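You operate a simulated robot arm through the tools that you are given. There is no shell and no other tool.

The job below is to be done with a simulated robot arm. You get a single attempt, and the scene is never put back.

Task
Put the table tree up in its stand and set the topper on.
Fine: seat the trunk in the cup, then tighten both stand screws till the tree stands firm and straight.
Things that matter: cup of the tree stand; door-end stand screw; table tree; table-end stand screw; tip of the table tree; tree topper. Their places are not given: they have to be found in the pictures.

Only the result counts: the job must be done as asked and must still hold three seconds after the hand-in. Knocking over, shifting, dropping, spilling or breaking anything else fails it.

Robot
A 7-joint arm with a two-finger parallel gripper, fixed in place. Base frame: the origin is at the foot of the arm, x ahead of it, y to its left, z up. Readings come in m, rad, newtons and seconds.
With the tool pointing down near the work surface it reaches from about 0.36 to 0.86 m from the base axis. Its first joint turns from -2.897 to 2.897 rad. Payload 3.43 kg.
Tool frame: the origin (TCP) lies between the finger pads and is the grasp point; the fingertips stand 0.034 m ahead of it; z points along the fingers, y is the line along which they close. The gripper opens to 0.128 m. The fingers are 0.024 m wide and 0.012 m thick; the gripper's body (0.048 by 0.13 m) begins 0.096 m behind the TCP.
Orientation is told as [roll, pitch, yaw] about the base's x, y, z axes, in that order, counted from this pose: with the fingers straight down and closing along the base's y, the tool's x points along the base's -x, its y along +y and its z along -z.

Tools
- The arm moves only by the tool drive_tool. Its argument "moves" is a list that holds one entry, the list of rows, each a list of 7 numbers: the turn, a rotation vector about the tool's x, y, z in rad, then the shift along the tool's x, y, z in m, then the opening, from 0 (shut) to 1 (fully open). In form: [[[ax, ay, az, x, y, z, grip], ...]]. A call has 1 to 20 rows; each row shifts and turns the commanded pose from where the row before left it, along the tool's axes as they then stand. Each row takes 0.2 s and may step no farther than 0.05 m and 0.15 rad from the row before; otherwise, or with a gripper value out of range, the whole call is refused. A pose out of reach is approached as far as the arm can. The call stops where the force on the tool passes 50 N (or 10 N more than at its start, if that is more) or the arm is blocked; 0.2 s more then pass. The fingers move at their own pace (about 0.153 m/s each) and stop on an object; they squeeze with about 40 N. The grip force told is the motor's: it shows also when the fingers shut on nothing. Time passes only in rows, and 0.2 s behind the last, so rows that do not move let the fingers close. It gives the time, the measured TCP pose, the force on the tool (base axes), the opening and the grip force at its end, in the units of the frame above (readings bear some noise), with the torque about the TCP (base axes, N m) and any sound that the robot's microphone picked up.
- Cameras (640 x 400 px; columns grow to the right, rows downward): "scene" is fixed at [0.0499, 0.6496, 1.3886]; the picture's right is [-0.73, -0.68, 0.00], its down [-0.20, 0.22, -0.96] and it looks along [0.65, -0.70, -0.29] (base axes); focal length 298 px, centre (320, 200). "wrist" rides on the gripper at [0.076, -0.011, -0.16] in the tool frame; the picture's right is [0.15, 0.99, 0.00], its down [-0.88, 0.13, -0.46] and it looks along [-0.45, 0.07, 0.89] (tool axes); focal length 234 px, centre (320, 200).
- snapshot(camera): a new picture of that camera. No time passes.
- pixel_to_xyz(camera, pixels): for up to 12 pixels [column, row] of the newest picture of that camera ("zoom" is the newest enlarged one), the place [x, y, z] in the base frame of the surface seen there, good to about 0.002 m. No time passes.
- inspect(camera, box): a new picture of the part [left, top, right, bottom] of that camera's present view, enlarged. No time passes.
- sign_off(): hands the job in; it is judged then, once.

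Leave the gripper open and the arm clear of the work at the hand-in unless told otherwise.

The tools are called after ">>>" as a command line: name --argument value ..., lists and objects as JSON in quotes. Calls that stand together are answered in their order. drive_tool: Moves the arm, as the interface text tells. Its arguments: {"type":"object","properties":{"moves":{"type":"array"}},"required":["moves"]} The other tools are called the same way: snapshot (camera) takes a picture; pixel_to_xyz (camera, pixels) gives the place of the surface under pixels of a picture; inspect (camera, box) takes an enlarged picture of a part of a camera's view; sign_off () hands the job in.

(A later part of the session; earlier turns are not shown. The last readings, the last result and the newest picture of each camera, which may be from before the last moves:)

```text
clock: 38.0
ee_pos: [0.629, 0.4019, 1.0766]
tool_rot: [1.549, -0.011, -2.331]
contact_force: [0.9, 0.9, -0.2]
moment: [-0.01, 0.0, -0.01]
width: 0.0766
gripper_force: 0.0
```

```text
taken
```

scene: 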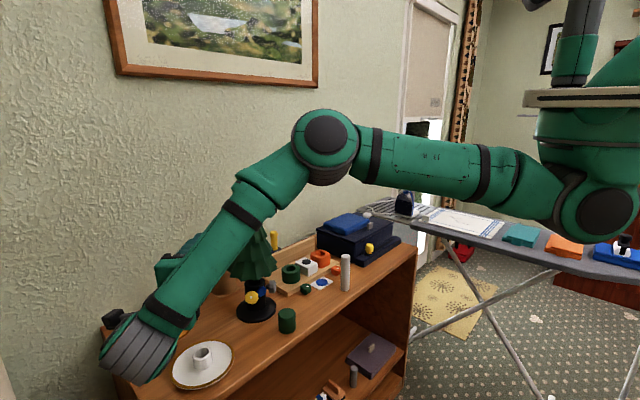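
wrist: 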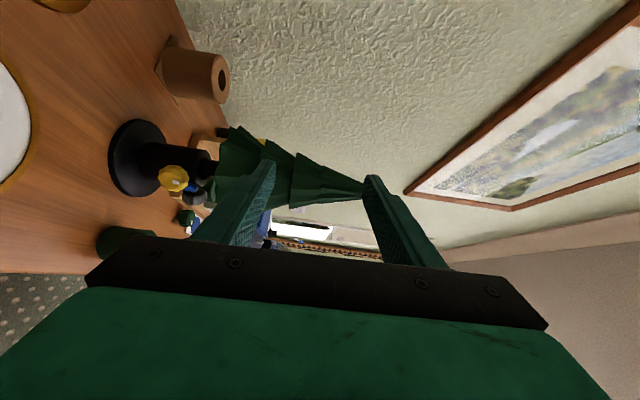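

Camera is now on the left side, fingers close vertically. Continue rolling +1.54 rad (camera up) to learn the range.

>>> drive_tool --moves '[[[0, 0, 0.14, 0, 0, 0, 0.6], [0, 0, 0.14, 0, 0, 0, 0.6], [0, 0, 0.14, 0, 0, 0, 0.6], [0, 0, 0.14, 0, 0, 0, 0.6], [0, 0, 0.14, 0, 0, 0, 0.6], [0, 0, 0.14, 0, 0, 0, 0.6], [0, 0, 0.14, 0, 0, 0, 0.6], [0, 0, 0.14, 0, 0, 0, 0.6], [0, 0, 0.14, 0, 0, 0, 0.6], [0, 0, 0.14, 0, 0, 0, 0.6], [0, 0, 0.14, 0, 0, 0, 0.6]]]'

>>> snapshot --camera "wrist"

```text
clock: 40.4
ee_pos: [0.629, 0.4028, 1.0757]
tool_rot: [1.116, 1.525, -2.786]
contact_force: [0.4, 0.8, 0.6]
moment: [0.02, 0.03, 0.0]
width: 0.0769
gripper_force: 0.1
```

```text
taken
```

wrist: 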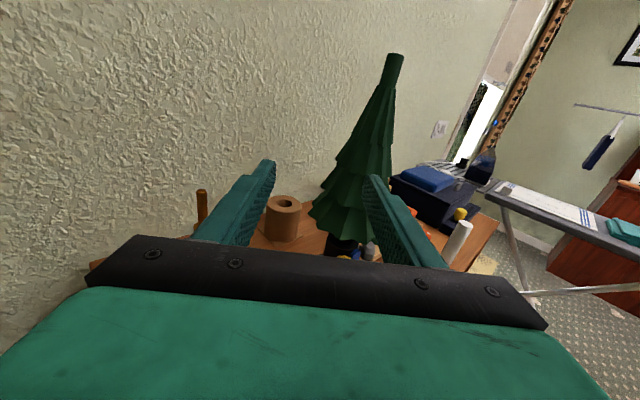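

Camera is up now and everything reachable. Test another +1.54 (camera right).

>>> drive_tool --moves '[[[0, 0, 0.14, 0, 0, 0, 0.6], [0, 0, 0.14, 0, 0, 0, 0.6], [0, 0, 0.14, 0, 0, 0, 0.6], [0, 0, 0.14, 0, 0, 0, 0.6], [0, 0, 0.14, 0, 0, 0, 0.6], [0, 0, 0.14, 0, 0, 0, 0.6], [0, 0, 0.14, 0, 0, 0, 0.6], [0, 0, 0.14, 0, 0, 0, 0.6], [0, 0, 0.14, 0, 0, 0, 0.6], [0, 0, 0.14, 0, 0, 0, 0.6], [0, 0, 0.14, 0, 0, 0, 0.6]]]'

```text
clock: 42.8
ee_pos: [0.7156, 0.4478, 1.1158]
tool_rot: [-1.56, 0.517, 0.784]
contact_force: [-0.2, 1.2, 0.5]
moment: [-0.01, -0.02, -0.02]
width: 0.0767
gripper_force: 0.1
out of reach, approached as far as the arm can: row 5, 6, 7, 8, 9, 10, 11
```

Limit found about 0.56 rad past camera-up. So roll range ≈ 3.2 rad (camera left-down → up → slightly right). I'll roll back −1.4 rad.

>>> drive_tool --moves '[[[0, 0, -0.14, 0, 0, 0, 0.6], [0, 0, -0.14, 0, 0, 0, 0.6], [0, 0, -0.14, 0, 0, 0, 0.6], [0, 0, -0.14, 0, 0, 0, 0.6], [0, 0, -0.14, 0, 0, 0, 0.6], [0, 0, -0.14, 0, 0, 0, 0.6], [0, 0, -0.14, 0, 0, 0, 0.6], [0, 0, -0.14, 0, 0, 0, 0.6], [0, 0, -0.14, 0, 0, 0, 0.6], [0, 0, -0.14, 0, 0, 0, 0.6]]]'

>>> snapshot --camera "scene"

>>> snapshot --camera "wrist"

```text
clock: 45.0
ee_pos: [0.716, 0.4464, 1.1155]
tool_rot: [1.532, 1.272, -2.389]
contact_force: [-0.3, 0.3, -0.5]
moment: [0.0, -0.03, 0.0]
width: 0.0768
gripper_force: 0.0
```

```text
taken
```

scene: 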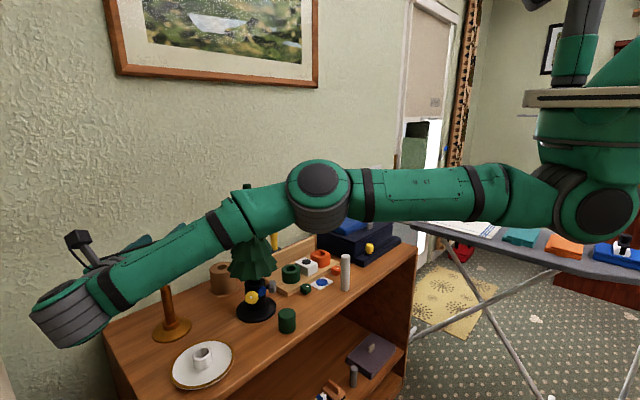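

```text
taken
```

wrist: 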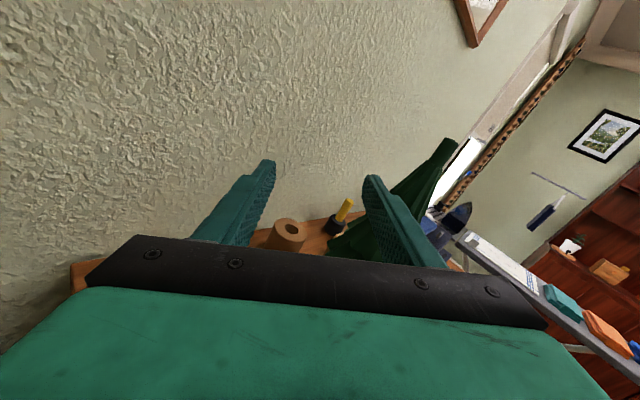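

Tool z is (0.71, −0.70, −0.01) as wanted. Now I move to (0.572, 0.356, 1.0) on the yellow screw's axis line (still high), then roll back to camera-left (θ≈1.3).

>>> drive_tool --moves '[[[0, 0, 0, -0.0319, 0.0248, -0.0075, 0.6], [0, 0, 0, -0.0319, 0.0248, -0.0075, 0.6], [0, 0, 0, -0.0319, 0.0248, -0.0075, 0.6], [0, 0, 0, -0.0319, 0.0248, -0.0075, 0.6], [0, 0, 0, -0.0319, 0.0248, -0.0075, 0.6], [0, 0, -0.141, 0, 0, 0, 0.6], [0, 0, -0.141, 0, 0, 0, 0.6], [0, 0, -0.141, 0, 0, 0, 0.6], [0, 0, -0.141, 0, 0, 0, 0.6], [0, 0, -0.141, 0, 0, 0, 0.6], [0, 0, -0.141, 0, 0, 0, 0.6], [0, 0, -0.141, 0, 0, 0, 0.6], [0, 0, -0.141, 0, 0, 0, 0.6], [0, 0, -0.141, 0, 0, 0, 0.6], [0, 0, -0.141, 0, 0, 0, 0.6], [0, 0, -0.141, 0, 0, 0, 0.6]]]'

>>> snapshot --camera "wrist"

>>> snapshot --camera "scene"

```text
clock: 48.4
ee_pos: [0.6314, 0.3576, 0.9944]
tool_rot: [1.551, -0.28, -2.344]
contact_force: [0.0, 0.2, 0.5]
moment: [0.01, 0.01, 0.0]
width: 0.0766
gripper_force: 0.1
out of reach, approached as far as the arm can: row 3, 4, 5, 6, 7
```

```text
taken
```

wrist: 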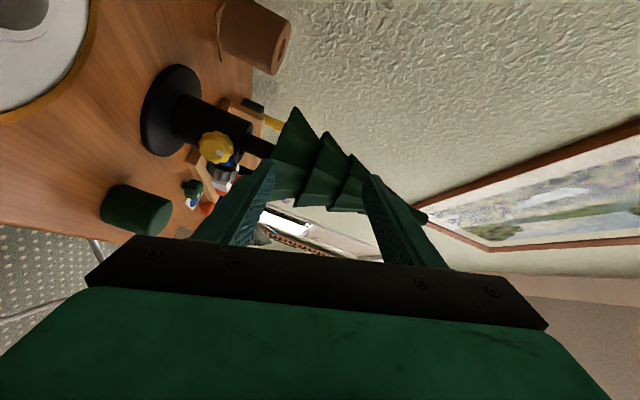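

```text
taken
```

scene: 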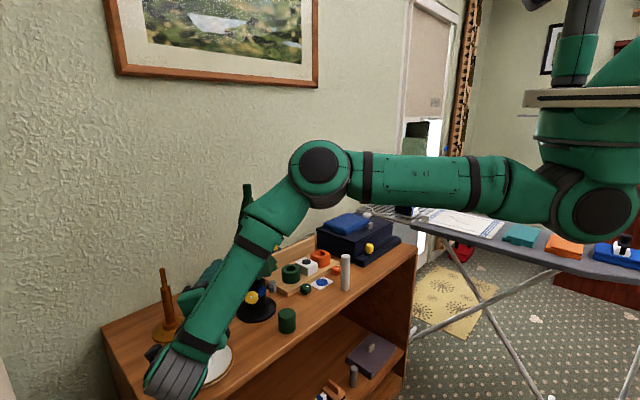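

Position clipped to (0.631, 0.358, 0.994), an azimuth limit; but the working position on the screw axis should be within range. Next: roll +0.3 (camera level left), reduce opening to ~0.055, shift right/forward onto the screw axis at axial 0.13, then descend to z≈0.90.

>>> drive_tool --moves '[[[0, 0, 0.15, 0, 0, 0, 0.45], [0, 0, 0.15, 0, 0, 0, 0.45], [0, 0, 0, -0.0215, 0, 0.014, 0.45], [0, 0, 0, -0.0215, 0, 0.014, 0.45], [0, 0, 0, 0, -0.031, 0, 0.45], [0, 0, 0, 0, -0.031, 0, 0.45], [0, 0, 0, 0, -0.031, 0, 0.45]]]'

>>> snapshot --camera "wrist"

>>> snapshot --camera "scene"

```text
clock: 50.0
ee_pos: [0.6348, 0.3127, 0.8994]
tool_rot: [1.561, 0.022, -2.354]
contact_force: [-0.3, 0.1, 1.5]
moment: [0.04, 0.02, 0.03]
width: 0.0578
gripper_force: 0.1
out of reach, approached as far as the arm can: row 3, 4
```

```text
taken
```

wrist: 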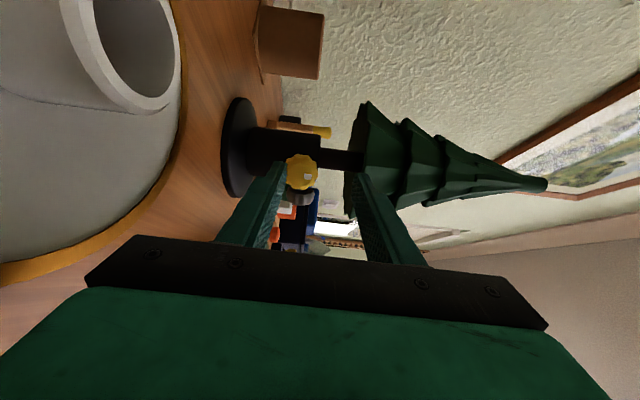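

```text
taken
```

scene: 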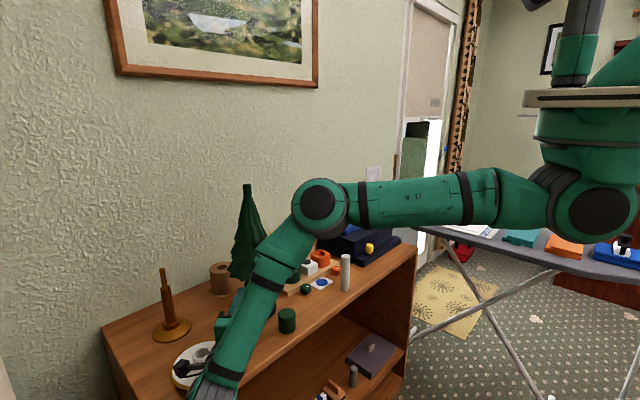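

Good: the yellow knob is just ahead of the fingers at wrist (302,172). I'll measure its face from this closer camera.

>>> inspect --camera "wrist" --box '[270, 140, 340, 210]'

>>> pixel_to_xyz --camera "zoom" --pixels '[[280, 190], [240, 190], [330, 190], [290, 150], [290, 230], [260, 160], [320, 160], [260, 220], [320, 220], [300, 195]]'

```text
5.71 times, centred on (305, 175) of wrist
```

zoom: 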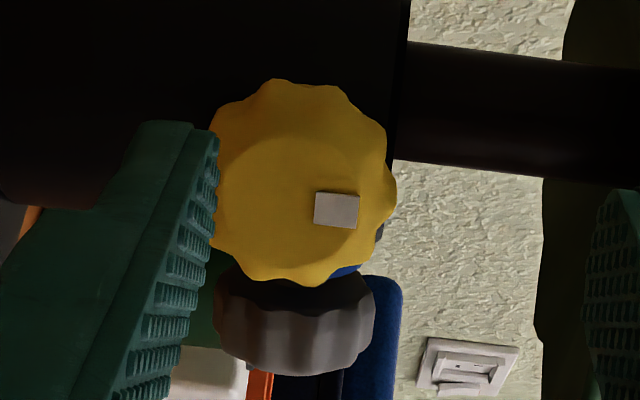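

```text
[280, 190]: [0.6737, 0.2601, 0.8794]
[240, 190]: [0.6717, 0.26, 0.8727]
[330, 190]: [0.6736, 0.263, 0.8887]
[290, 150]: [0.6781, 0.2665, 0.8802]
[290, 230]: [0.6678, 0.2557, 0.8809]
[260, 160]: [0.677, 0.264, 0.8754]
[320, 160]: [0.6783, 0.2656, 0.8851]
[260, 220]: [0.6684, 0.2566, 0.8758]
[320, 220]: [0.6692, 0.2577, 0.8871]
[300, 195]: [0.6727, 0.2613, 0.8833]
```

From here: knob face centre is axial 0.0605, z≈0.8835, axis exactly at 45° and level; Ø≈34 mm, its white mark points upward. The tool needs to shift right 0.013, down 0.016, then forward to TCP axial 0.072. First lateral/down and forward 0.03.

>>> drive_tool --moves '[[[0, 0, 0, -0.013, -0.016, 0, 0.45], [0, 0, 0, 0, 0, 0.015, 0.45], [0, 0, 0, 0, 0, 0.015, 0.45], [0, 0, 0, 0, 0, 0, 0.45]]]'

>>> snapshot --camera "wrist"

```text
clock: 51.0
ee_pos: [0.6479, 0.2821, 0.8842]
tool_rot: [1.561, 0.022, -2.354]
contact_force: [-0.7, 0.4, 1.4]
moment: [0.0, 0.01, -0.01]
width: 0.0577
gripper_force: 0.1
```

```text
taken
```

wrist: 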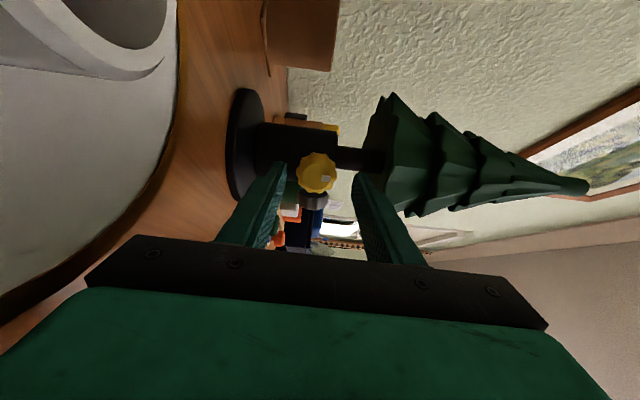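

Aligned (axial 0.0935, lateral +0.001). The knob sits between the fingers. Forward 0.021 more.

>>> drive_tool --moves '[[[0, 0, 0, -0.0005, -0.0005, 0.011, 0.45], [0, 0, 0, 0, 0, 0.01, 0.45], [0, 0, 0, 0, 0, 0, 0.45]]]'

>>> inspect --camera "wrist" --box '[260, 130, 380, 250]'

>>> inspect --camera "scene" --box '[180, 230, 330, 360]'

```text
clock: 51.8
ee_pos: [0.6628, 0.268, 0.8828]
tool_rot: [1.56, 0.021, -2.355]
contact_force: [-0.3, 0.0, -0.3]
moment: [-0.01, -0.03, 0.02]
width: 0.0577
gripper_force: 0.1
```

```text
3.33 times, centred on (320, 190) of wrist
```

zoom: 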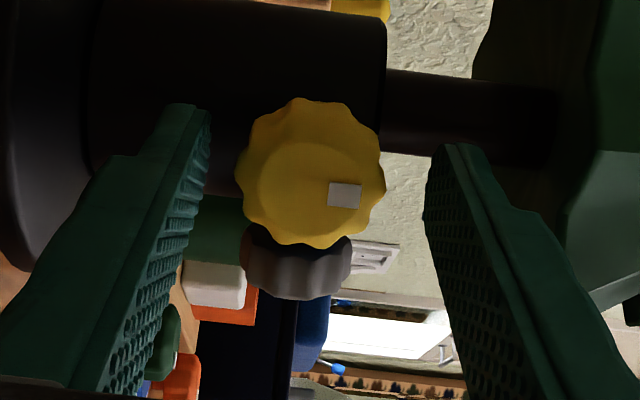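

```text
3.08 times, centred on (255, 295) of scene
```

zoom: 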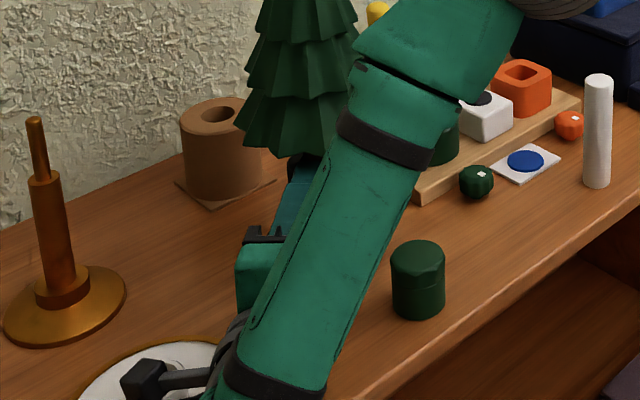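

The knob is centred between the (upper and lower) fingers. Close on it.

>>> drive_tool --moves '[[[0, 0, 0, 0, 0, 0, 0], [0, 0, 0, 0, 0, 0, 0], [0, 0, 0, 0, 0, 0, 0]]]'

```text
clock: 52.6
ee_pos: [0.6611, 0.2673, 0.8808]
tool_rot: [1.557, 0.017, -2.355]
contact_force: [5.4, -2.0, -29.7]
moment: [-0.05, -0.19, 1.22]
width: 0.0368
gripper_force: 44.9
```

Gripped at 36.8 mm, but −30 N vertical means the tool is a bit high; ease the tool down 2 mm.

>>> drive_tool --moves '[[[0, 0, 0, 0, -0.002, 0, 0], [0, 0, 0, 0, 0, 0, 0]]]'

```text
clock: 53.2
ee_pos: [0.663, 0.2671, 0.88]
tool_rot: [1.559, 0.021, -2.356]
contact_force: [2.5, -3.2, -24.9]
moment: [0.01, -0.01, 0.22]
width: 0.037
gripper_force: 45.1
```

>>> drive_tool --moves '[[[0, 0, 0, 0, -0.002, 0, 0], [0, 0, 0, 0, -0.002, 0, 0], [0, 0, 0, 0, 0, 0, 0]]]'

```text
clock: 54.0
ee_pos: [0.6634, 0.2667, 0.8804]
tool_rot: [1.567, 0.024, -2.356]
contact_force: [-12.6, -0.9, 15.8]
moment: [-0.67, -0.67, -1.28]
width: 0.037
gripper_force: 45.2
```

>>> drive_tool --moves '[[[0, 0, 0, 0, 0.0014, 0, 0], [0, 0, 0, 0, 0, 0, 0]]]'

```text
clock: 54.6
ee_pos: [0.6637, 0.2669, 0.8787]
tool_rot: [1.562, 0.025, -2.354]
contact_force: [-10.6, 1.7, 24.1]
moment: [-0.77, -0.8, -0.89]
width: 0.0369
gripper_force: 45.3
```

Friction makes it stick; I'll open, let it settle, and re-close to centre itself.

>>> drive_tool --moves '[[[0, 0, 0, 0, 0, 0, 0.4], [0, 0, 0, 0, 0, 0, 0.4], [0, 0, 0, 0, 0, 0, 0.4]]]'

>>> inspect --camera "wrist" --box '[260, 130, 380, 250]'

```text
clock: 55.4
ee_pos: [0.6637, 0.2671, 0.8782]
tool_rot: [1.559, 0.02, -2.355]
contact_force: [0.4, -0.2, -0.6]
moment: [0.03, 0.0, -0.02]
width: 0.0513
gripper_force: 0.0
```

```text
3.33 times, centred on (320, 190) of wrist
```

zoom: 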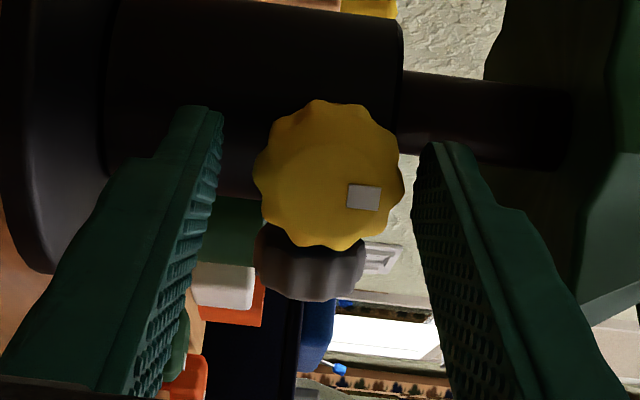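

The knob sits ~2 mm nearer the upper finger; raise 2 mm and re-close.

>>> drive_tool --moves '[[[0, 0, 0, 0, 0.002, 0, 0.4], [0, 0, 0, 0, 0, 0, 0.2], [0, 0, 0, 0, 0, 0, 0], [0, 0, 0, 0, 0, 0, 0], [0, 0, 0, 0, 0, 0, 0]]]'

```text
clock: 56.6
ee_pos: [0.6628, 0.2667, 0.8806]
tool_rot: [1.561, 0.021, -2.356]
contact_force: [0.9, 0.9, 0.8]
moment: [-0.48, -0.53, 0.14]
width: 0.0369
gripper_force: 45.2
```

Centred grip now with no side force. Turn +0.28 rad (clockwise, tightening) and check the torque.

>>> drive_tool --moves '[[[0, 0, 0.1, 0, 0, 0, 0], [0, 0, 0.1, 0, 0, 0, 0], [0, 0, 0.1, 0, 0, 0, 0]]]'

>>> inspect --camera "wrist" --box '[260, 130, 380, 250]'

```text
clock: 57.4
ee_pos: [0.6637, 0.2677, 0.8799]
tool_rot: [1.559, 0.322, -2.357]
contact_force: [2.7, 0.5, -4.4]
moment: [-0.69, -0.63, 0.99]
width: 0.0367
gripper_force: 45.2
```

```text
3.33 times, centred on (320, 190) of wrist
```

zoom: 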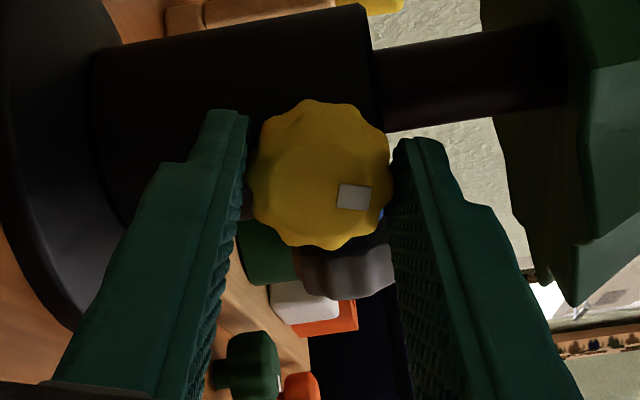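

The knob turns with the fingers, low torque. Continue +0.6 rad.

>>> drive_tool --moves '[[[0, 0, 0.12, 0, 0, 0, 0], [0, 0, 0.12, 0, 0, 0, 0], [0, 0, 0.12, 0, 0, 0, 0], [0, 0, 0.12, 0, 0, 0, 0], [0, 0, 0.12, 0, 0, 0, 0]]]'

```text
clock: 58.6
ee_pos: [0.6622, 0.2674, 0.8808]
tool_rot: [1.553, 0.923, -2.372]
contact_force: [1.5, 0.7, -6.6]
moment: [-0.78, -0.76, 0.4]
width: 0.0368
gripper_force: 45.0
```

Smooth. Another +0.6.

>>> drive_tool --moves '[[[0, 0, 0.12, 0, 0, 0, 0], [0, 0, 0.12, 0, 0, 0, 0], [0, 0, 0.12, 0, 0, 0, 0], [0, 0, 0.12, 0, 0, 0, 0], [0, 0, 0.12, 0, 0, 0, 0]]]'

>>> inspect --camera "wrist" --box '[240, 110, 400, 270]'

>>> inspect --camera "scene" --box '[180, 170, 330, 360]'

```text
clock: 59.8
ee_pos: [0.662, 0.2674, 0.8794]
tool_rot: [1.333, 1.523, -2.591]
contact_force: [2.6, 1.9, -3.6]
moment: [-0.49, -0.45, 0.13]
width: 0.037
gripper_force: 45.3
```

```text
2.50 times, centred on (320, 190) of wrist
```

zoom: 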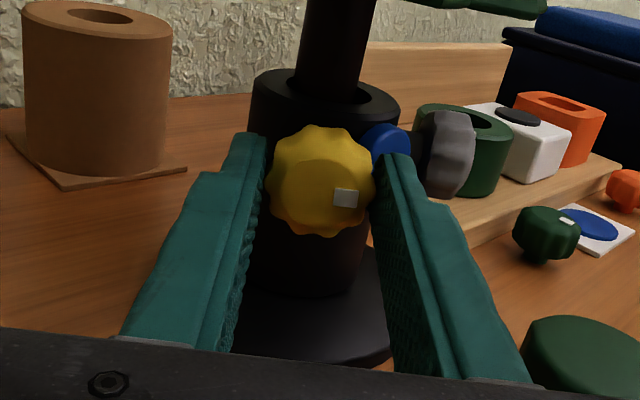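

```text
2.11 times, centred on (255, 265) of scene
```

zoom: 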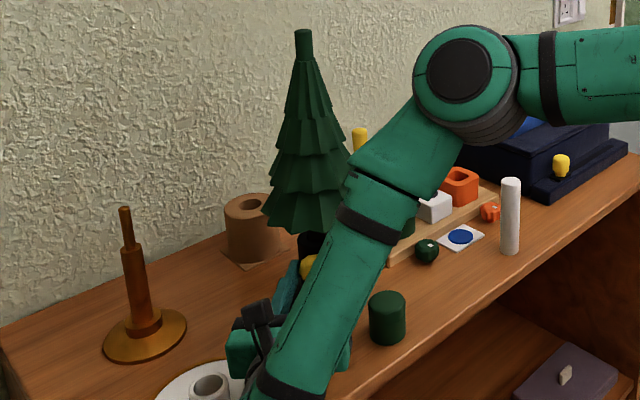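

Camera is up; the turned knob, cup and trunk are visible. +0.3 rad more, then regrip.

>>> drive_tool --moves '[[[0, 0, 0.1, 0, 0, 0, 0], [0, 0, 0.1, 0, 0, 0, 0], [0, 0, 0.1, 0, 0, 0, 0]]]'

```text
clock: 60.6
ee_pos: [0.6641, 0.2671, 0.8799]
tool_rot: [-1.526, 1.318, 0.833]
contact_force: [4.5, 2.6, -4.1]
moment: [-0.18, -0.19, 0.23]
width: 0.0364
gripper_force: 44.9
```

Turned 1.8 rad in total. Open, roll back −1.9 rad around the knob.

>>> drive_tool --moves '[[[0, 0, 0, 0, 0, 0, 0.45], [0, 0, 0, 0, 0, 0, 0.45], [0, 0, -0.136, 0, 0, 0, 0.45], [0, 0, -0.136, 0, 0, 0, 0.45], [0, 0, -0.136, 0, 0, 0, 0.45], [0, 0, -0.136, 0, 0, 0, 0.45], [0, 0, -0.136, 0, 0, 0, 0.45], [0, 0, -0.136, 0, 0, 0, 0.45], [0, 0, -0.136, 0, 0, 0, 0.45], [0, 0, -0.136, 0, 0, 0, 0.45], [0, 0, -0.136, 0, 0, 0, 0.45], [0, 0, -0.136, 0, 0, 0, 0.45], [0, 0, -0.136, 0, 0, 0, 0.45], [0, 0, -0.136, 0, 0, 0, 0.45], [0, 0, -0.136, 0, 0, 0, 0.45], [0, 0, -0.136, 0, 0, 0, 0.45]]]'

>>> inspect --camera "wrist" --box '[240, 110, 400, 270]'

>>> pixel_to_xyz --camera "zoom" --pixels '[[320, 150], [330, 160], [310, 160], [330, 180], [300, 140]]'

```text
clock: 64.0
ee_pos: [0.6632, 0.2669, 0.8814]
tool_rot: [1.56, -0.084, -2.351]
contact_force: [-0.7, 0.0, -0.3]
moment: [0.02, -0.01, -0.03]
width: 0.0576
gripper_force: 0.1
```

```text
2.50 times, centred on (320, 190) of wrist
```

zoom: 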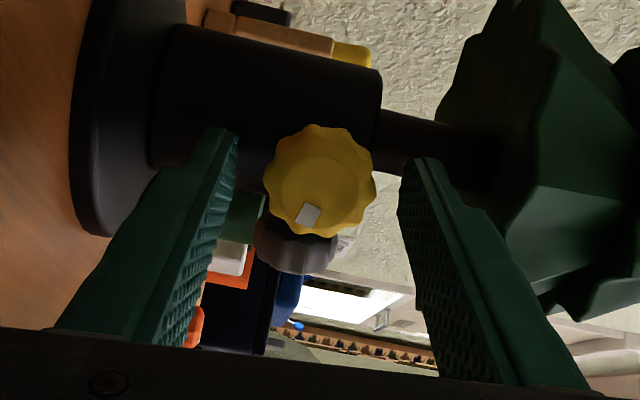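

```text
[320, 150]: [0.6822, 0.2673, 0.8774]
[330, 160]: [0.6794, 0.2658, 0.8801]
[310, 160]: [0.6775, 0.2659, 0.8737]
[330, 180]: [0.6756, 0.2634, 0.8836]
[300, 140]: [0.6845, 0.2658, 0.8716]
```

The mark has turned ~1.8 rad clockwise. Stroke 2: close and turn +1.89.

>>> drive_tool --moves '[[[0, 0, 0, 0, 0, 0, 0.2], [0, 0, 0, 0, 0, 0, 0], [0, 0, 0, 0, 0, 0, 0], [0, 0, 0.126, 0, 0, 0, 0], [0, 0, 0.126, 0, 0, 0, 0], [0, 0, 0.126, 0, 0, 0, 0], [0, 0, 0.126, 0, 0, 0, 0], [0, 0, 0.126, 0, 0, 0, 0], [0, 0, 0.126, 0, 0, 0, 0], [0, 0, 0.126, 0, 0, 0, 0], [0, 0, 0.126, 0, 0, 0, 0], [0, 0, 0.126, 0, 0, 0, 0], [0, 0, 0.126, 0, 0, 0, 0], [0, 0, 0.126, 0, 0, 0, 0], [0, 0, 0.126, 0, 0, 0, 0], [0, 0, 0.126, 0, 0, 0, 0], [0, 0, 0.126, 0, 0, 0, 0], [0, 0, 0.126, 0, 0, 0, 0]]]'

>>> inspect --camera "wrist" --box '[240, 110, 400, 270]'

>>> inspect --camera "scene" --box '[180, 170, 330, 360]'

```text
clock: 67.8
ee_pos: [0.6639, 0.2666, 0.8812]
tool_rot: [-1.521, 1.33, 0.836]
contact_force: [1.9, -0.6, -3.2]
moment: [0.39, 0.42, 0.52]
width: 0.0367
gripper_force: 45.1
```

```text
2.50 times, centred on (320, 190) of wrist
```

zoom: 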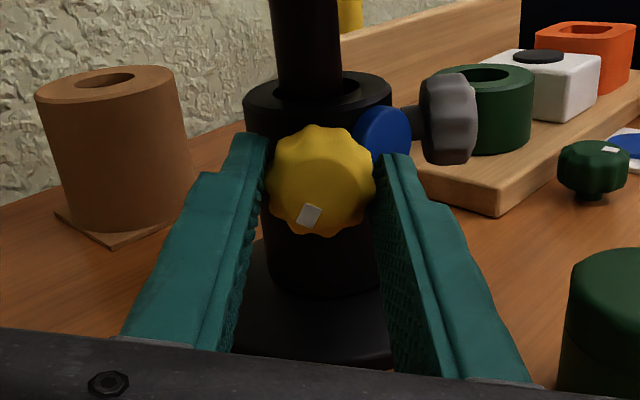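

```text
2.11 times, centred on (255, 265) of scene
```

zoom: 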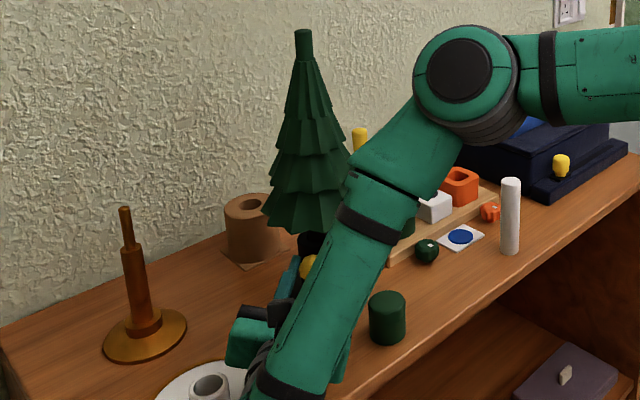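

No resistance yet (~3.7 rad total). Roll back for stroke 3.

>>> drive_tool --moves '[[[0, 0, 0, 0, 0, 0, 0.45], [0, 0, 0, 0, 0, 0, 0.45], [0, 0, -0.135, 0, 0, 0, 0.45], [0, 0, -0.135, 0, 0, 0, 0.45], [0, 0, -0.135, 0, 0, 0, 0.45], [0, 0, -0.135, 0, 0, 0, 0.45], [0, 0, -0.135, 0, 0, 0, 0.45], [0, 0, -0.135, 0, 0, 0, 0.45], [0, 0, -0.135, 0, 0, 0, 0.45], [0, 0, -0.135, 0, 0, 0, 0.45], [0, 0, -0.135, 0, 0, 0, 0.45], [0, 0, -0.135, 0, 0, 0, 0.45], [0, 0, -0.135, 0, 0, 0, 0.45], [0, 0, -0.135, 0, 0, 0, 0.45], [0, 0, -0.135, 0, 0, 0, 0.45], [0, 0, -0.135, 0, 0, 0, 0.45]]]'

>>> inspect --camera "wrist" --box '[240, 110, 400, 270]'

```text
clock: 71.2
ee_pos: [0.6627, 0.2671, 0.8817]
tool_rot: [1.558, -0.082, -2.352]
contact_force: [0.4, 1.0, -0.2]
moment: [0.01, -0.01, 0.0]
width: 0.0579
gripper_force: 0.0
```

```text
2.50 times, centred on (320, 190) of wrist
```

zoom: 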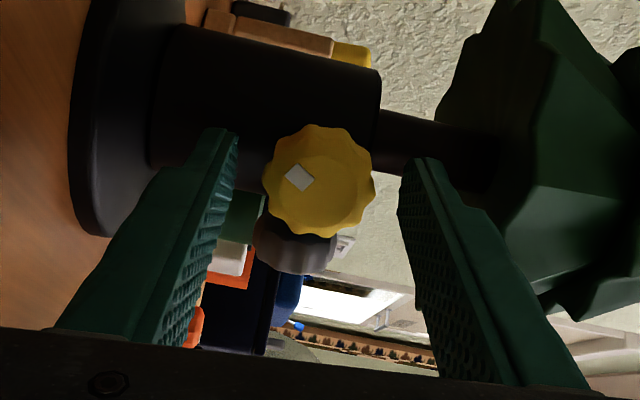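

Stroke 3.

>>> drive_tool --moves '[[[0, 0, 0, 0, 0, 0, 0.2], [0, 0, 0, 0, 0, 0, 0], [0, 0, 0, 0, 0, 0, 0], [0, 0, 0.126, 0, 0, 0, 0], [0, 0, 0.126, 0, 0, 0, 0], [0, 0, 0.126, 0, 0, 0, 0], [0, 0, 0.126, 0, 0, 0, 0], [0, 0, 0.126, 0, 0, 0, 0], [0, 0, 0.126, 0, 0, 0, 0], [0, 0, 0.126, 0, 0, 0, 0], [0, 0, 0.126, 0, 0, 0, 0], [0, 0, 0.126, 0, 0, 0, 0], [0, 0, 0.126, 0, 0, 0, 0], [0, 0, 0.126, 0, 0, 0, 0], [0, 0, 0.126, 0, 0, 0, 0], [0, 0, 0.126, 0, 0, 0, 0], [0, 0, 0.126, 0, 0, 0, 0], [0, 0, 0.126, 0, 0, 0, 0]]]'

>>> inspect --camera "wrist" --box '[240, 110, 400, 270]'

```text
clock: 75.0
ee_pos: [0.6636, 0.267, 0.8795]
tool_rot: [-1.524, 1.329, 0.833]
contact_force: [3.9, -0.7, -0.7]
moment: [-0.55, 0.48, 0.14]
width: 0.0369
gripper_force: 44.8
```

```text
2.50 times, centred on (320, 190) of wrist
```

zoom: 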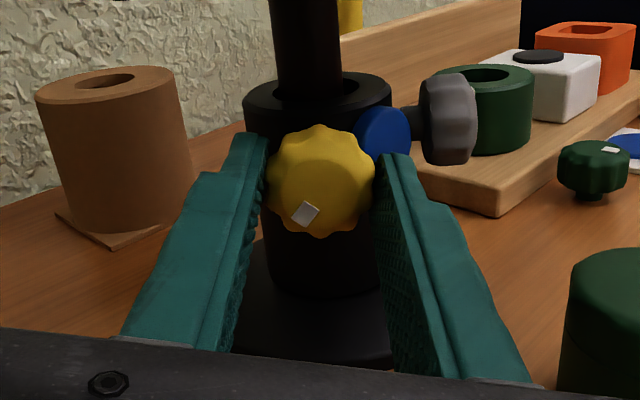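

Now there is −0.73 N·m of resisting torque about the screw axis and the knob lagged behind the fingers: the yellow screw has come up tight (~4.4 rad). Let me look at the tree.

>>> snapshot --camera "scene"

>>> inspect --camera "scene" --box '[220, 170, 290, 290]'

>>> pixel_to_xyz --camera "zoom" --pixels '[[320, 55], [307, 60], [333, 60], [320, 85], [318, 100], [270, 330], [300, 345]]'

```text
taken
```

scene: 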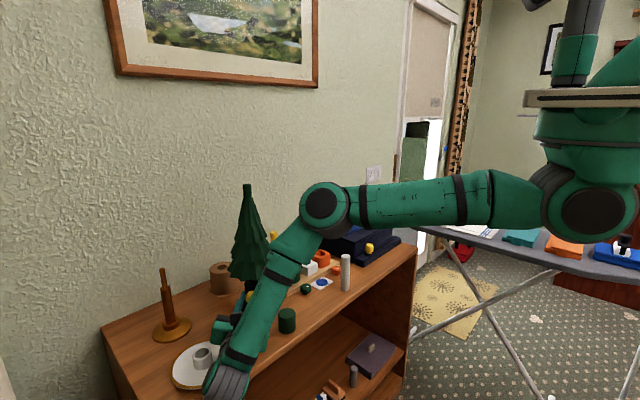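

```text
3.33 times, centred on (255, 230) of scene
```

zoom: 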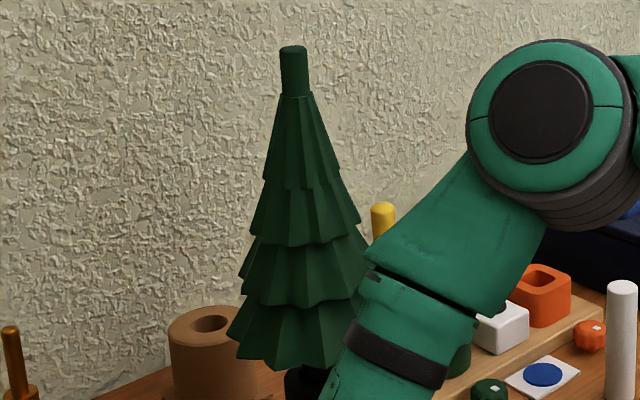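

```text
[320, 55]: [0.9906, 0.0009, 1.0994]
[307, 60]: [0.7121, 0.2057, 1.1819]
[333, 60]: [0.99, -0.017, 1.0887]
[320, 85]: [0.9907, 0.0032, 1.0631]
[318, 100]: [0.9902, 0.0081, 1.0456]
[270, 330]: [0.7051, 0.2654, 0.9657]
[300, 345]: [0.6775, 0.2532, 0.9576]
```

Tree looks upright. Before going to the grey screw I want the wrist's extents, since a white cylinder (0.575, −0.052, top 0.925) is near that approach line. I'll sample the wrist housing in the current pose.

>>> inspect --camera "scene" --box '[170, 290, 290, 400]'

>>> pixel_to_xyz --camera "scene" --pixels '[[208, 380], [215, 395], [232, 380], [248, 385], [240, 395], [225, 397], [222, 362], [235, 357], [250, 360], [215, 370], [262, 330], [255, 350]]'

```text
3.64 times, centred on (230, 345) of scene
```

zoom: 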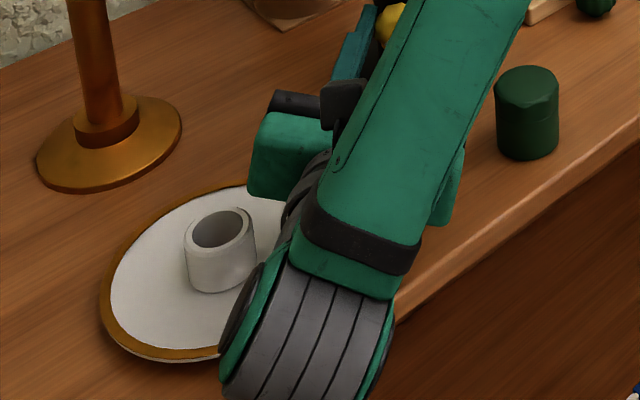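

```text
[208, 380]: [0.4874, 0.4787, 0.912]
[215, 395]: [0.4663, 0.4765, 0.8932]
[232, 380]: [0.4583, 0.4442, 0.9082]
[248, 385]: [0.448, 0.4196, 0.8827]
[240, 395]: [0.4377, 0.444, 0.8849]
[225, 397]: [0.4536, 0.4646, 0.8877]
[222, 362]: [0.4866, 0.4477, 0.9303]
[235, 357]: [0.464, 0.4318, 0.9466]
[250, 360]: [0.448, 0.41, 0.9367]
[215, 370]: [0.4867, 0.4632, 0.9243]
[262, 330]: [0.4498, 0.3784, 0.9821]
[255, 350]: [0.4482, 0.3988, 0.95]
```

The housing spans only about ±0.055 m laterally, so the grey approach should clear the white cylinder (inner edge at −0.084). Now open, retreat 0.05 along the axis, then raise.

>>> drive_tool --moves '[[[0, 0, 0, 0, 0, 0, 0.45], [0, 0, 0, 0, 0, 0, 0.45], [0, 0, 0, 0, 0, -0.02, 0.45], [0, 0, 0, 0, 0, -0.02, 0.45], [0, 0, 0, 0, 0, -0.015, 0.45]]]'

>>> inspect --camera "wrist" --box '[200, 60, 440, 270]'

```text
clock: 76.2
ee_pos: [0.6249, 0.3051, 0.8824]
tool_rot: [-1.515, 1.33, 0.843]
contact_force: [0.6, -0.2, -0.6]
moment: [0.02, 0.03, -0.04]
width: 0.0577
gripper_force: 0.0
```

```text
1.90 times, centred on (320, 165) of wrist
```

zoom: 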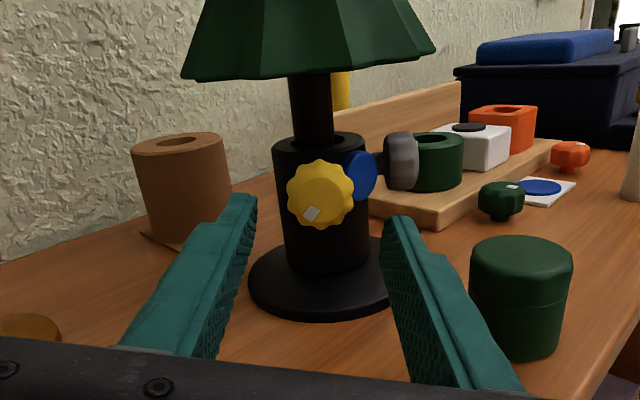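

Clear view. I'll measure the yellow face again, and the trunk, for reference.

>>> pixel_to_xyz --camera "zoom" --pixels '[[320, 190], [300, 190], [340, 190], [320, 170], [320, 210], [315, 110], [300, 110], [325, 110], [310, 85], [400, 160], [410, 150], [362, 178]]'

```text
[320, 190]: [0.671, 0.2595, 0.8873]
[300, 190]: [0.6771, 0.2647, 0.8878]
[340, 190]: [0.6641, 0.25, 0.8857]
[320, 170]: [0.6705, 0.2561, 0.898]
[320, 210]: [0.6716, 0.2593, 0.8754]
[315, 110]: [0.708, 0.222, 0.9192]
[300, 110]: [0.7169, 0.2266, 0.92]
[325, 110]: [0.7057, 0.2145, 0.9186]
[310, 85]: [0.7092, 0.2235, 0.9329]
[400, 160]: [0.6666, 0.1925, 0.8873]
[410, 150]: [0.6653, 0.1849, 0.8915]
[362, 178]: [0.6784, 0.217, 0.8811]
```

Trunk centre at z 0.92 ≈ (0.7165, 0.2135), pushed slightly by the yellow screw as expected. Now raise 0.15 m, and roll back −1.4 rad.

>>> drive_tool --moves '[[[0, 0, 0, 0.0364, -0.0089, -0.002, 0.45], [0, 0, 0, 0.0364, -0.0089, -0.002, 0.45], [0, 0, 0, 0.0364, -0.0089, -0.002, 0.45], [0, 0, 0, 0.0364, -0.0089, -0.002, 0.45], [0, 0, -0.14, 0, 0, 0, 0.45], [0, 0, -0.14, 0, 0, 0, 0.45], [0, 0, -0.14, 0, 0, 0, 0.45], [0, 0, -0.14, 0, 0, 0, 0.45], [0, 0, -0.14, 0, 0, 0, 0.45], [0, 0, -0.14, 0, 0, 0, 0.45], [0, 0, -0.14, 0, 0, 0, 0.45], [0, 0, -0.14, 0, 0, 0, 0.45], [0, 0, -0.14, 0, 0, 0, 0.45], [0, 0, -0.14, 0, 0, 0, 0.45]]]'

>>> snapshot --camera "scene"

```text
clock: 79.2
ee_pos: [0.6349, 0.313, 1.0284]
tool_rot: [1.548, 0.408, -2.36]
contact_force: [-0.4, 0.7, 0.4]
moment: [0.0, 0.02, 0.01]
width: 0.0577
gripper_force: 0.0
out of reach, approached as far as the arm can: row 1, 2, 3
```

```text
taken
```

scene: 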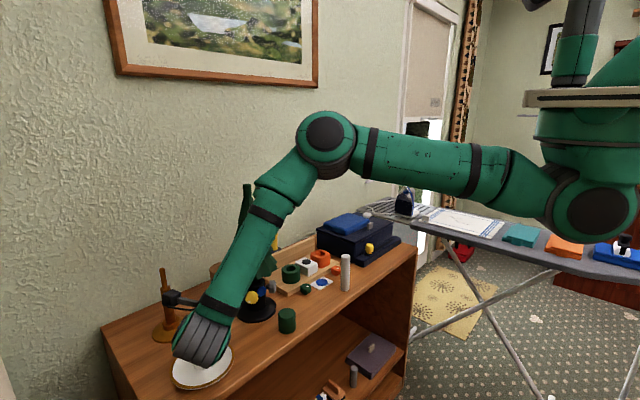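

Now swing around the front of the tree: yaw +90° about the vertical while moving back and to the right, keeping z≈1.03.

>>> drive_tool --moves '[[[0.052, 0.12, -0.0028, -0.0292, 0.0126, -0.0035, 0.45], [0.052, 0.12, -0.0028, -0.0285, 0.0123, -0.0077, 0.45], [0.052, 0.12, -0.0028, -0.0274, 0.0118, -0.0117, 0.45], [0.052, 0.12, -0.0028, -0.0258, 0.0112, -0.0154, 0.45], [0.052, 0.12, -0.0028, -0.0151, 0.0065, 0.0044, 0.45], [0.052, 0.12, -0.0028, -0.0155, 0.0067, 0.0022, 0.45], [0.052, 0.12, -0.0028, -0.0156, 0.0067, 0, 0.45], [0.052, 0.12, -0.0028, -0.0155, 0.0067, -0.0022, 0.45], [0.052, 0.12, -0.0028, -0.0151, 0.0065, -0.0044, 0.45], [0.052, 0.12, -0.0028, -0.0144, 0.0062, -0.0065, 0.45], [0.052, 0.12, -0.0028, -0.0135, 0.0058, -0.0085, 0.45], [0.052, 0.12, -0.0028, -0.0124, 0.0054, -0.0104, 0.45]]]'

>>> snapshot --camera "scene"

>>> snapshot --camera "wrist"

```text
clock: 81.8
ee_pos: [0.4792, 0.3092, 1.0822]
tool_rot: [1.469, 0.407, -1.244]
contact_force: [-0.8, 0.5, 0.1]
moment: [0.02, -0.03, -0.06]
width: 0.0579
gripper_force: 0.1
out of reach, approached as far as the arm can: row 3, 4, 5, 7, 8, 9, 10, 11, 12
```

```text
taken
```

scene: 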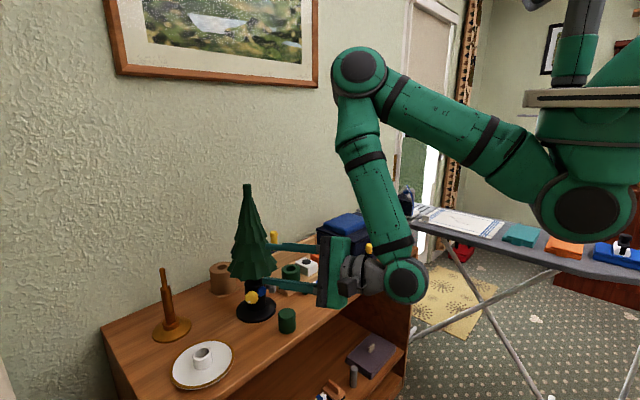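

```text
taken
```

wrist: 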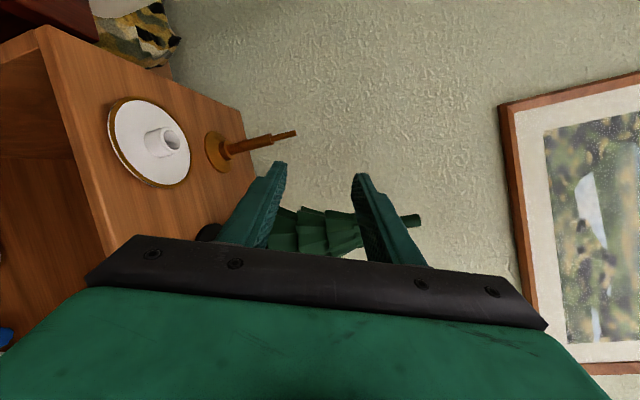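

Ended at (0.479, 0.309, 1.08), tool az 21°: limited by being too near the base. I'll move outward/right to about (0.56, 0.08, 1.05), then complete the yaw to 45° and level the pitch.

>>> drive_tool --moves '[[[0, 0, 0, -0.0392, 0.01145, -0.0008, 0.45], [0, 0, 0, -0.0392, 0.01145, -0.0008, 0.45], [0, 0, 0, -0.0392, 0.01145, -0.0008, 0.45], [0, 0, 0, -0.0392, 0.01145, -0.0008, 0.45], [0, 0, 0, -0.0392, 0.01145, -0.0008, 0.45], [0, 0, 0, -0.0392, 0.01145, -0.0008, 0.45]]]'

```text
clock: 83.2
ee_pos: [0.4854, 0.3001, 1.0806]
tool_rot: [1.465, 0.406, -1.263]
contact_force: [0.2, -1.3, -0.7]
moment: [0.0, 0.02, -0.01]
width: 0.0579
gripper_force: 0.1
out of reach, approached as far as the arm can: row 1, 2, 3, 4, 5, 6
```

Blocked: this is a wrist-branch limit (the tool can't cross the arm's own plane while horizontal). I'll go back to tool-down first, then tilt up on the other side. Nose-down by ~1.48 rad about the tool's left axis.

>>> drive_tool --moves '[[[0.1357, -0.0589, 0, 0, 0, 0, 0.45], [0.1357, -0.0589, 0, 0, 0, 0, 0.45], [0.1357, -0.0589, 0, 0, 0, 0, 0.45], [0.1357, -0.0589, 0, 0, 0, 0, 0.45], [0.1357, -0.0589, 0, 0, 0, 0, 0.45], [0.1357, -0.0589, 0, 0, 0, 0, 0.45], [0.1357, -0.0589, 0, 0, 0, 0, 0.45], [0.1357, -0.0589, 0, 0, 0, 0, 0.45], [0.1357, -0.0589, 0, 0, 0, 0, 0.45], [0.1357, -0.0589, 0, 0, 0, 0, 0.45]]]'

>>> snapshot --camera "scene"

```text
clock: 85.4
ee_pos: [0.4971, 0.3084, 1.0998]
tool_rot: [0.035, 0.01, -1.61]
contact_force: [-0.3, -0.2, 0.0]
moment: [0.03, 0.0, 0.0]
width: 0.0578
gripper_force: 0.0
out of reach, approached as far as the arm can: row 1
```

```text
taken
```

scene: 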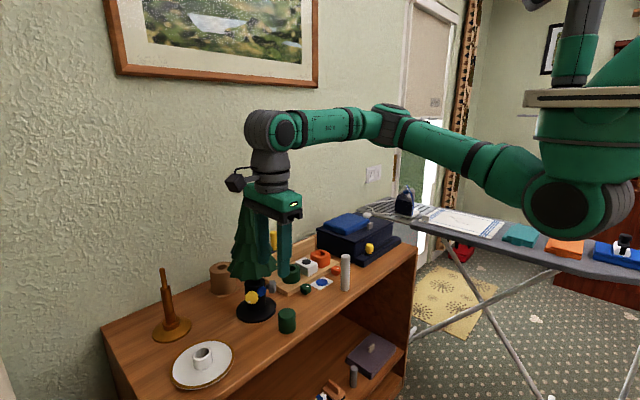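

Tool-down again at (0.497, 0.308, 1.10). Move to (0.60, 0.05, 1.08), still tool-down.

>>> drive_tool --moves '[[[0, 0, 0, -0.03624, 0.01614, 0.0029, 0.45], [0, 0, 0, -0.03624, 0.01614, 0.0029, 0.45], [0, 0, 0, -0.03624, 0.01614, 0.0029, 0.45], [0, 0, 0, -0.03624, 0.01614, 0.0029, 0.45], [0, 0, 0, -0.03624, 0.01614, 0.0029, 0.45], [0, 0, 0, -0.03624, 0.01614, 0.0029, 0.45], [0, 0, 0, -0.03624, 0.01614, 0.0029, 0.45]]]'

```text
clock: 87.0
ee_pos: [0.5996, 0.0519, 1.0783]
tool_rot: [0.036, 0.008, -1.609]
contact_force: [0.3, 0.3, -0.4]
moment: [-0.04, 0.03, -0.01]
width: 0.0575
gripper_force: 0.0
```

Reached without complaint. Now tilt nose-up 90° toward azimuth +45°.

>>> drive_tool --moves '[[[-0.097, 0.1048, 0, 0, 0, 0, 0.45], [-0.097, 0.1048, 0, 0, 0, 0, 0.45], [-0.097, 0.1048, 0, 0, 0, 0, 0.45], [-0.097, 0.1048, 0, 0, 0, 0, 0.45], [-0.097, 0.1048, 0, 0, 0, 0, 0.45], [-0.097, 0.1048, 0, 0, 0, 0, 0.45], [-0.097, 0.1048, 0, 0, 0, 0, 0.45], [-0.097, 0.1048, 0, 0, 0, 0, 0.45], [-0.097, 0.1048, 0, 0, 0, 0, 0.45], [-0.097, 0.1048, 0, 0, 0, 0, 0.45], [-0.097, 0.1048, 0, 0, 0, 0, 0.45]]]'

>>> snapshot --camera "scene"

>>> snapshot --camera "wrist"

```text
clock: 89.4
ee_pos: [0.6003, 0.0501, 1.0795]
tool_rot: [1.619, 0.801, -0.752]
contact_force: [-0.8, 0.2, 0.3]
moment: [0.03, 0.01, 0.02]
width: 0.0576
gripper_force: 0.1
```

```text
taken
```

scene: 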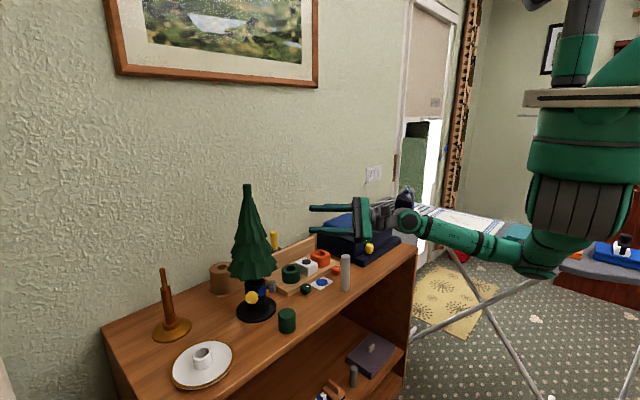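

```text
taken
```

wrist: 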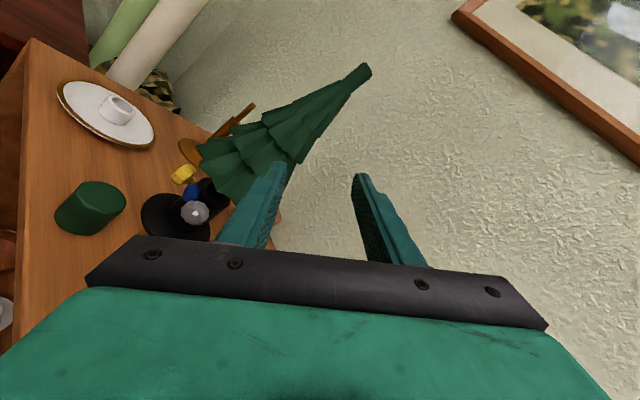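

The branch flip worked: tool z ≈ (0.707, 0.706, 0.03). But the elbow took a different, lower posture; I'll check where forearm and elbow are.

>>> pixel_to_xyz --camera "scene" --pixels '[[540, 262], [520, 255], [540, 235], [460, 235], [460, 248], [405, 222], [385, 235], [390, 215], [580, 200], [590, 240], [555, 275], [500, 262]]'

>>> inspect --camera "scene" --box '[300, 150, 640, 320]'

```text
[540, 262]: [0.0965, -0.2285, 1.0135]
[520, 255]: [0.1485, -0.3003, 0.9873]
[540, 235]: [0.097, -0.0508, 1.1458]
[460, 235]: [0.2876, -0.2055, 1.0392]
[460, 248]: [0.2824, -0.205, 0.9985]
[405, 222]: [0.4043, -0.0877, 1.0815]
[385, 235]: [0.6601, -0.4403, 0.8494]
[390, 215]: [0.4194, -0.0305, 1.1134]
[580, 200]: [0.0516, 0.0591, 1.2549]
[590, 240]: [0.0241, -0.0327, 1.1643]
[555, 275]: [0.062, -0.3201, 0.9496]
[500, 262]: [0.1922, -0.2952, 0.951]
```

```text
1.88 times, centred on (470, 235) of scene
```

zoom: 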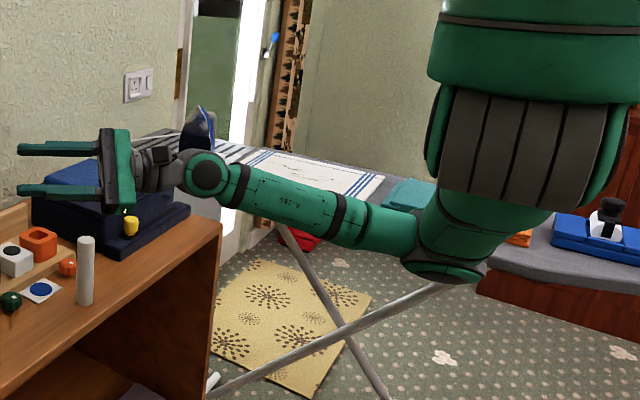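

The elbow now is at about (0.10, −0.28, 0.98). I need to know where the ironing board is relative to it.

>>> pixel_to_xyz --camera "scene" --pixels '[[498, 228], [600, 290], [620, 295], [575, 290], [570, 285], [610, 265], [630, 240], [440, 232], [480, 215], [450, 280]]'

>>> inspect --camera "scene" --box '[480, 210, 640, 310]'

```text
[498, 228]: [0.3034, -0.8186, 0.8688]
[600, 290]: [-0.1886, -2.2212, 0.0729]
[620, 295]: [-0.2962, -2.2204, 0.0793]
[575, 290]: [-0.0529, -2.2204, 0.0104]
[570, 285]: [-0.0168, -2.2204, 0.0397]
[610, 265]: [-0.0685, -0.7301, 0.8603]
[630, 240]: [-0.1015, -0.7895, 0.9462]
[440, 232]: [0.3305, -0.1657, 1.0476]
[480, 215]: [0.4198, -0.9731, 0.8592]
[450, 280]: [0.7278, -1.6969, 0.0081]
```

```text
4.00 times, centred on (560, 260) of scene
```

zoom: 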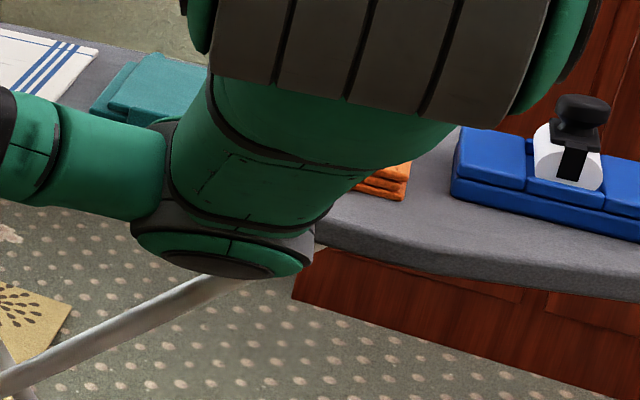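

The ironing board is at y ≲ −0.70, far from the elbow. Now level the pitch, shift left 0.037 onto the grey axis and lower 0.1.

>>> drive_tool --moves '[[[0.0229, -0.0237, 0, -0.0154, -0.032, 0, 0.45], [0, 0, 0, -0.0154, -0.032, 0, 0.45], [0, 0, 0, -0.0154, -0.032, 0, 0.45], [0, 0, 0, 0, 0, 0, 0.45]]]'

>>> snapshot --camera "wrist"

>>> snapshot --camera "scene"

```text
clock: 90.4
ee_pos: [0.5742, 0.0797, 0.98]
tool_rot: [1.568, 0.802, -0.79]
contact_force: [0.1, 0.1, 0.0]
moment: [0.01, -0.02, 0.01]
width: 0.0575
gripper_force: 0.1
```

```text
taken
```

wrist: 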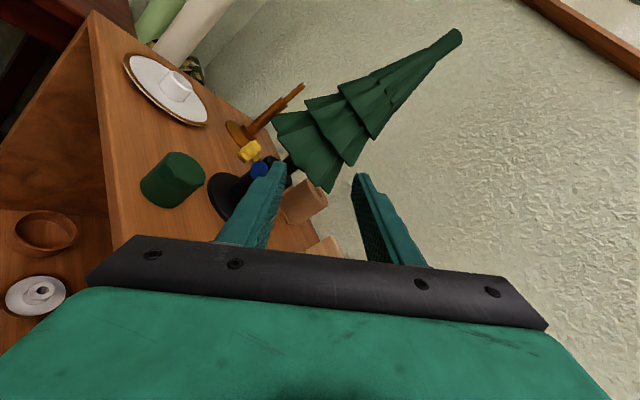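

```text
taken
```

scene: 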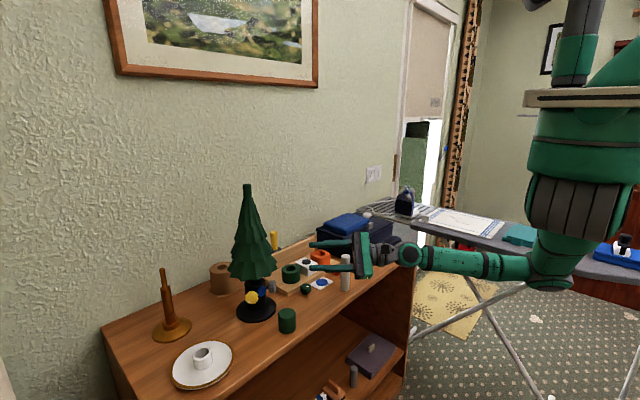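

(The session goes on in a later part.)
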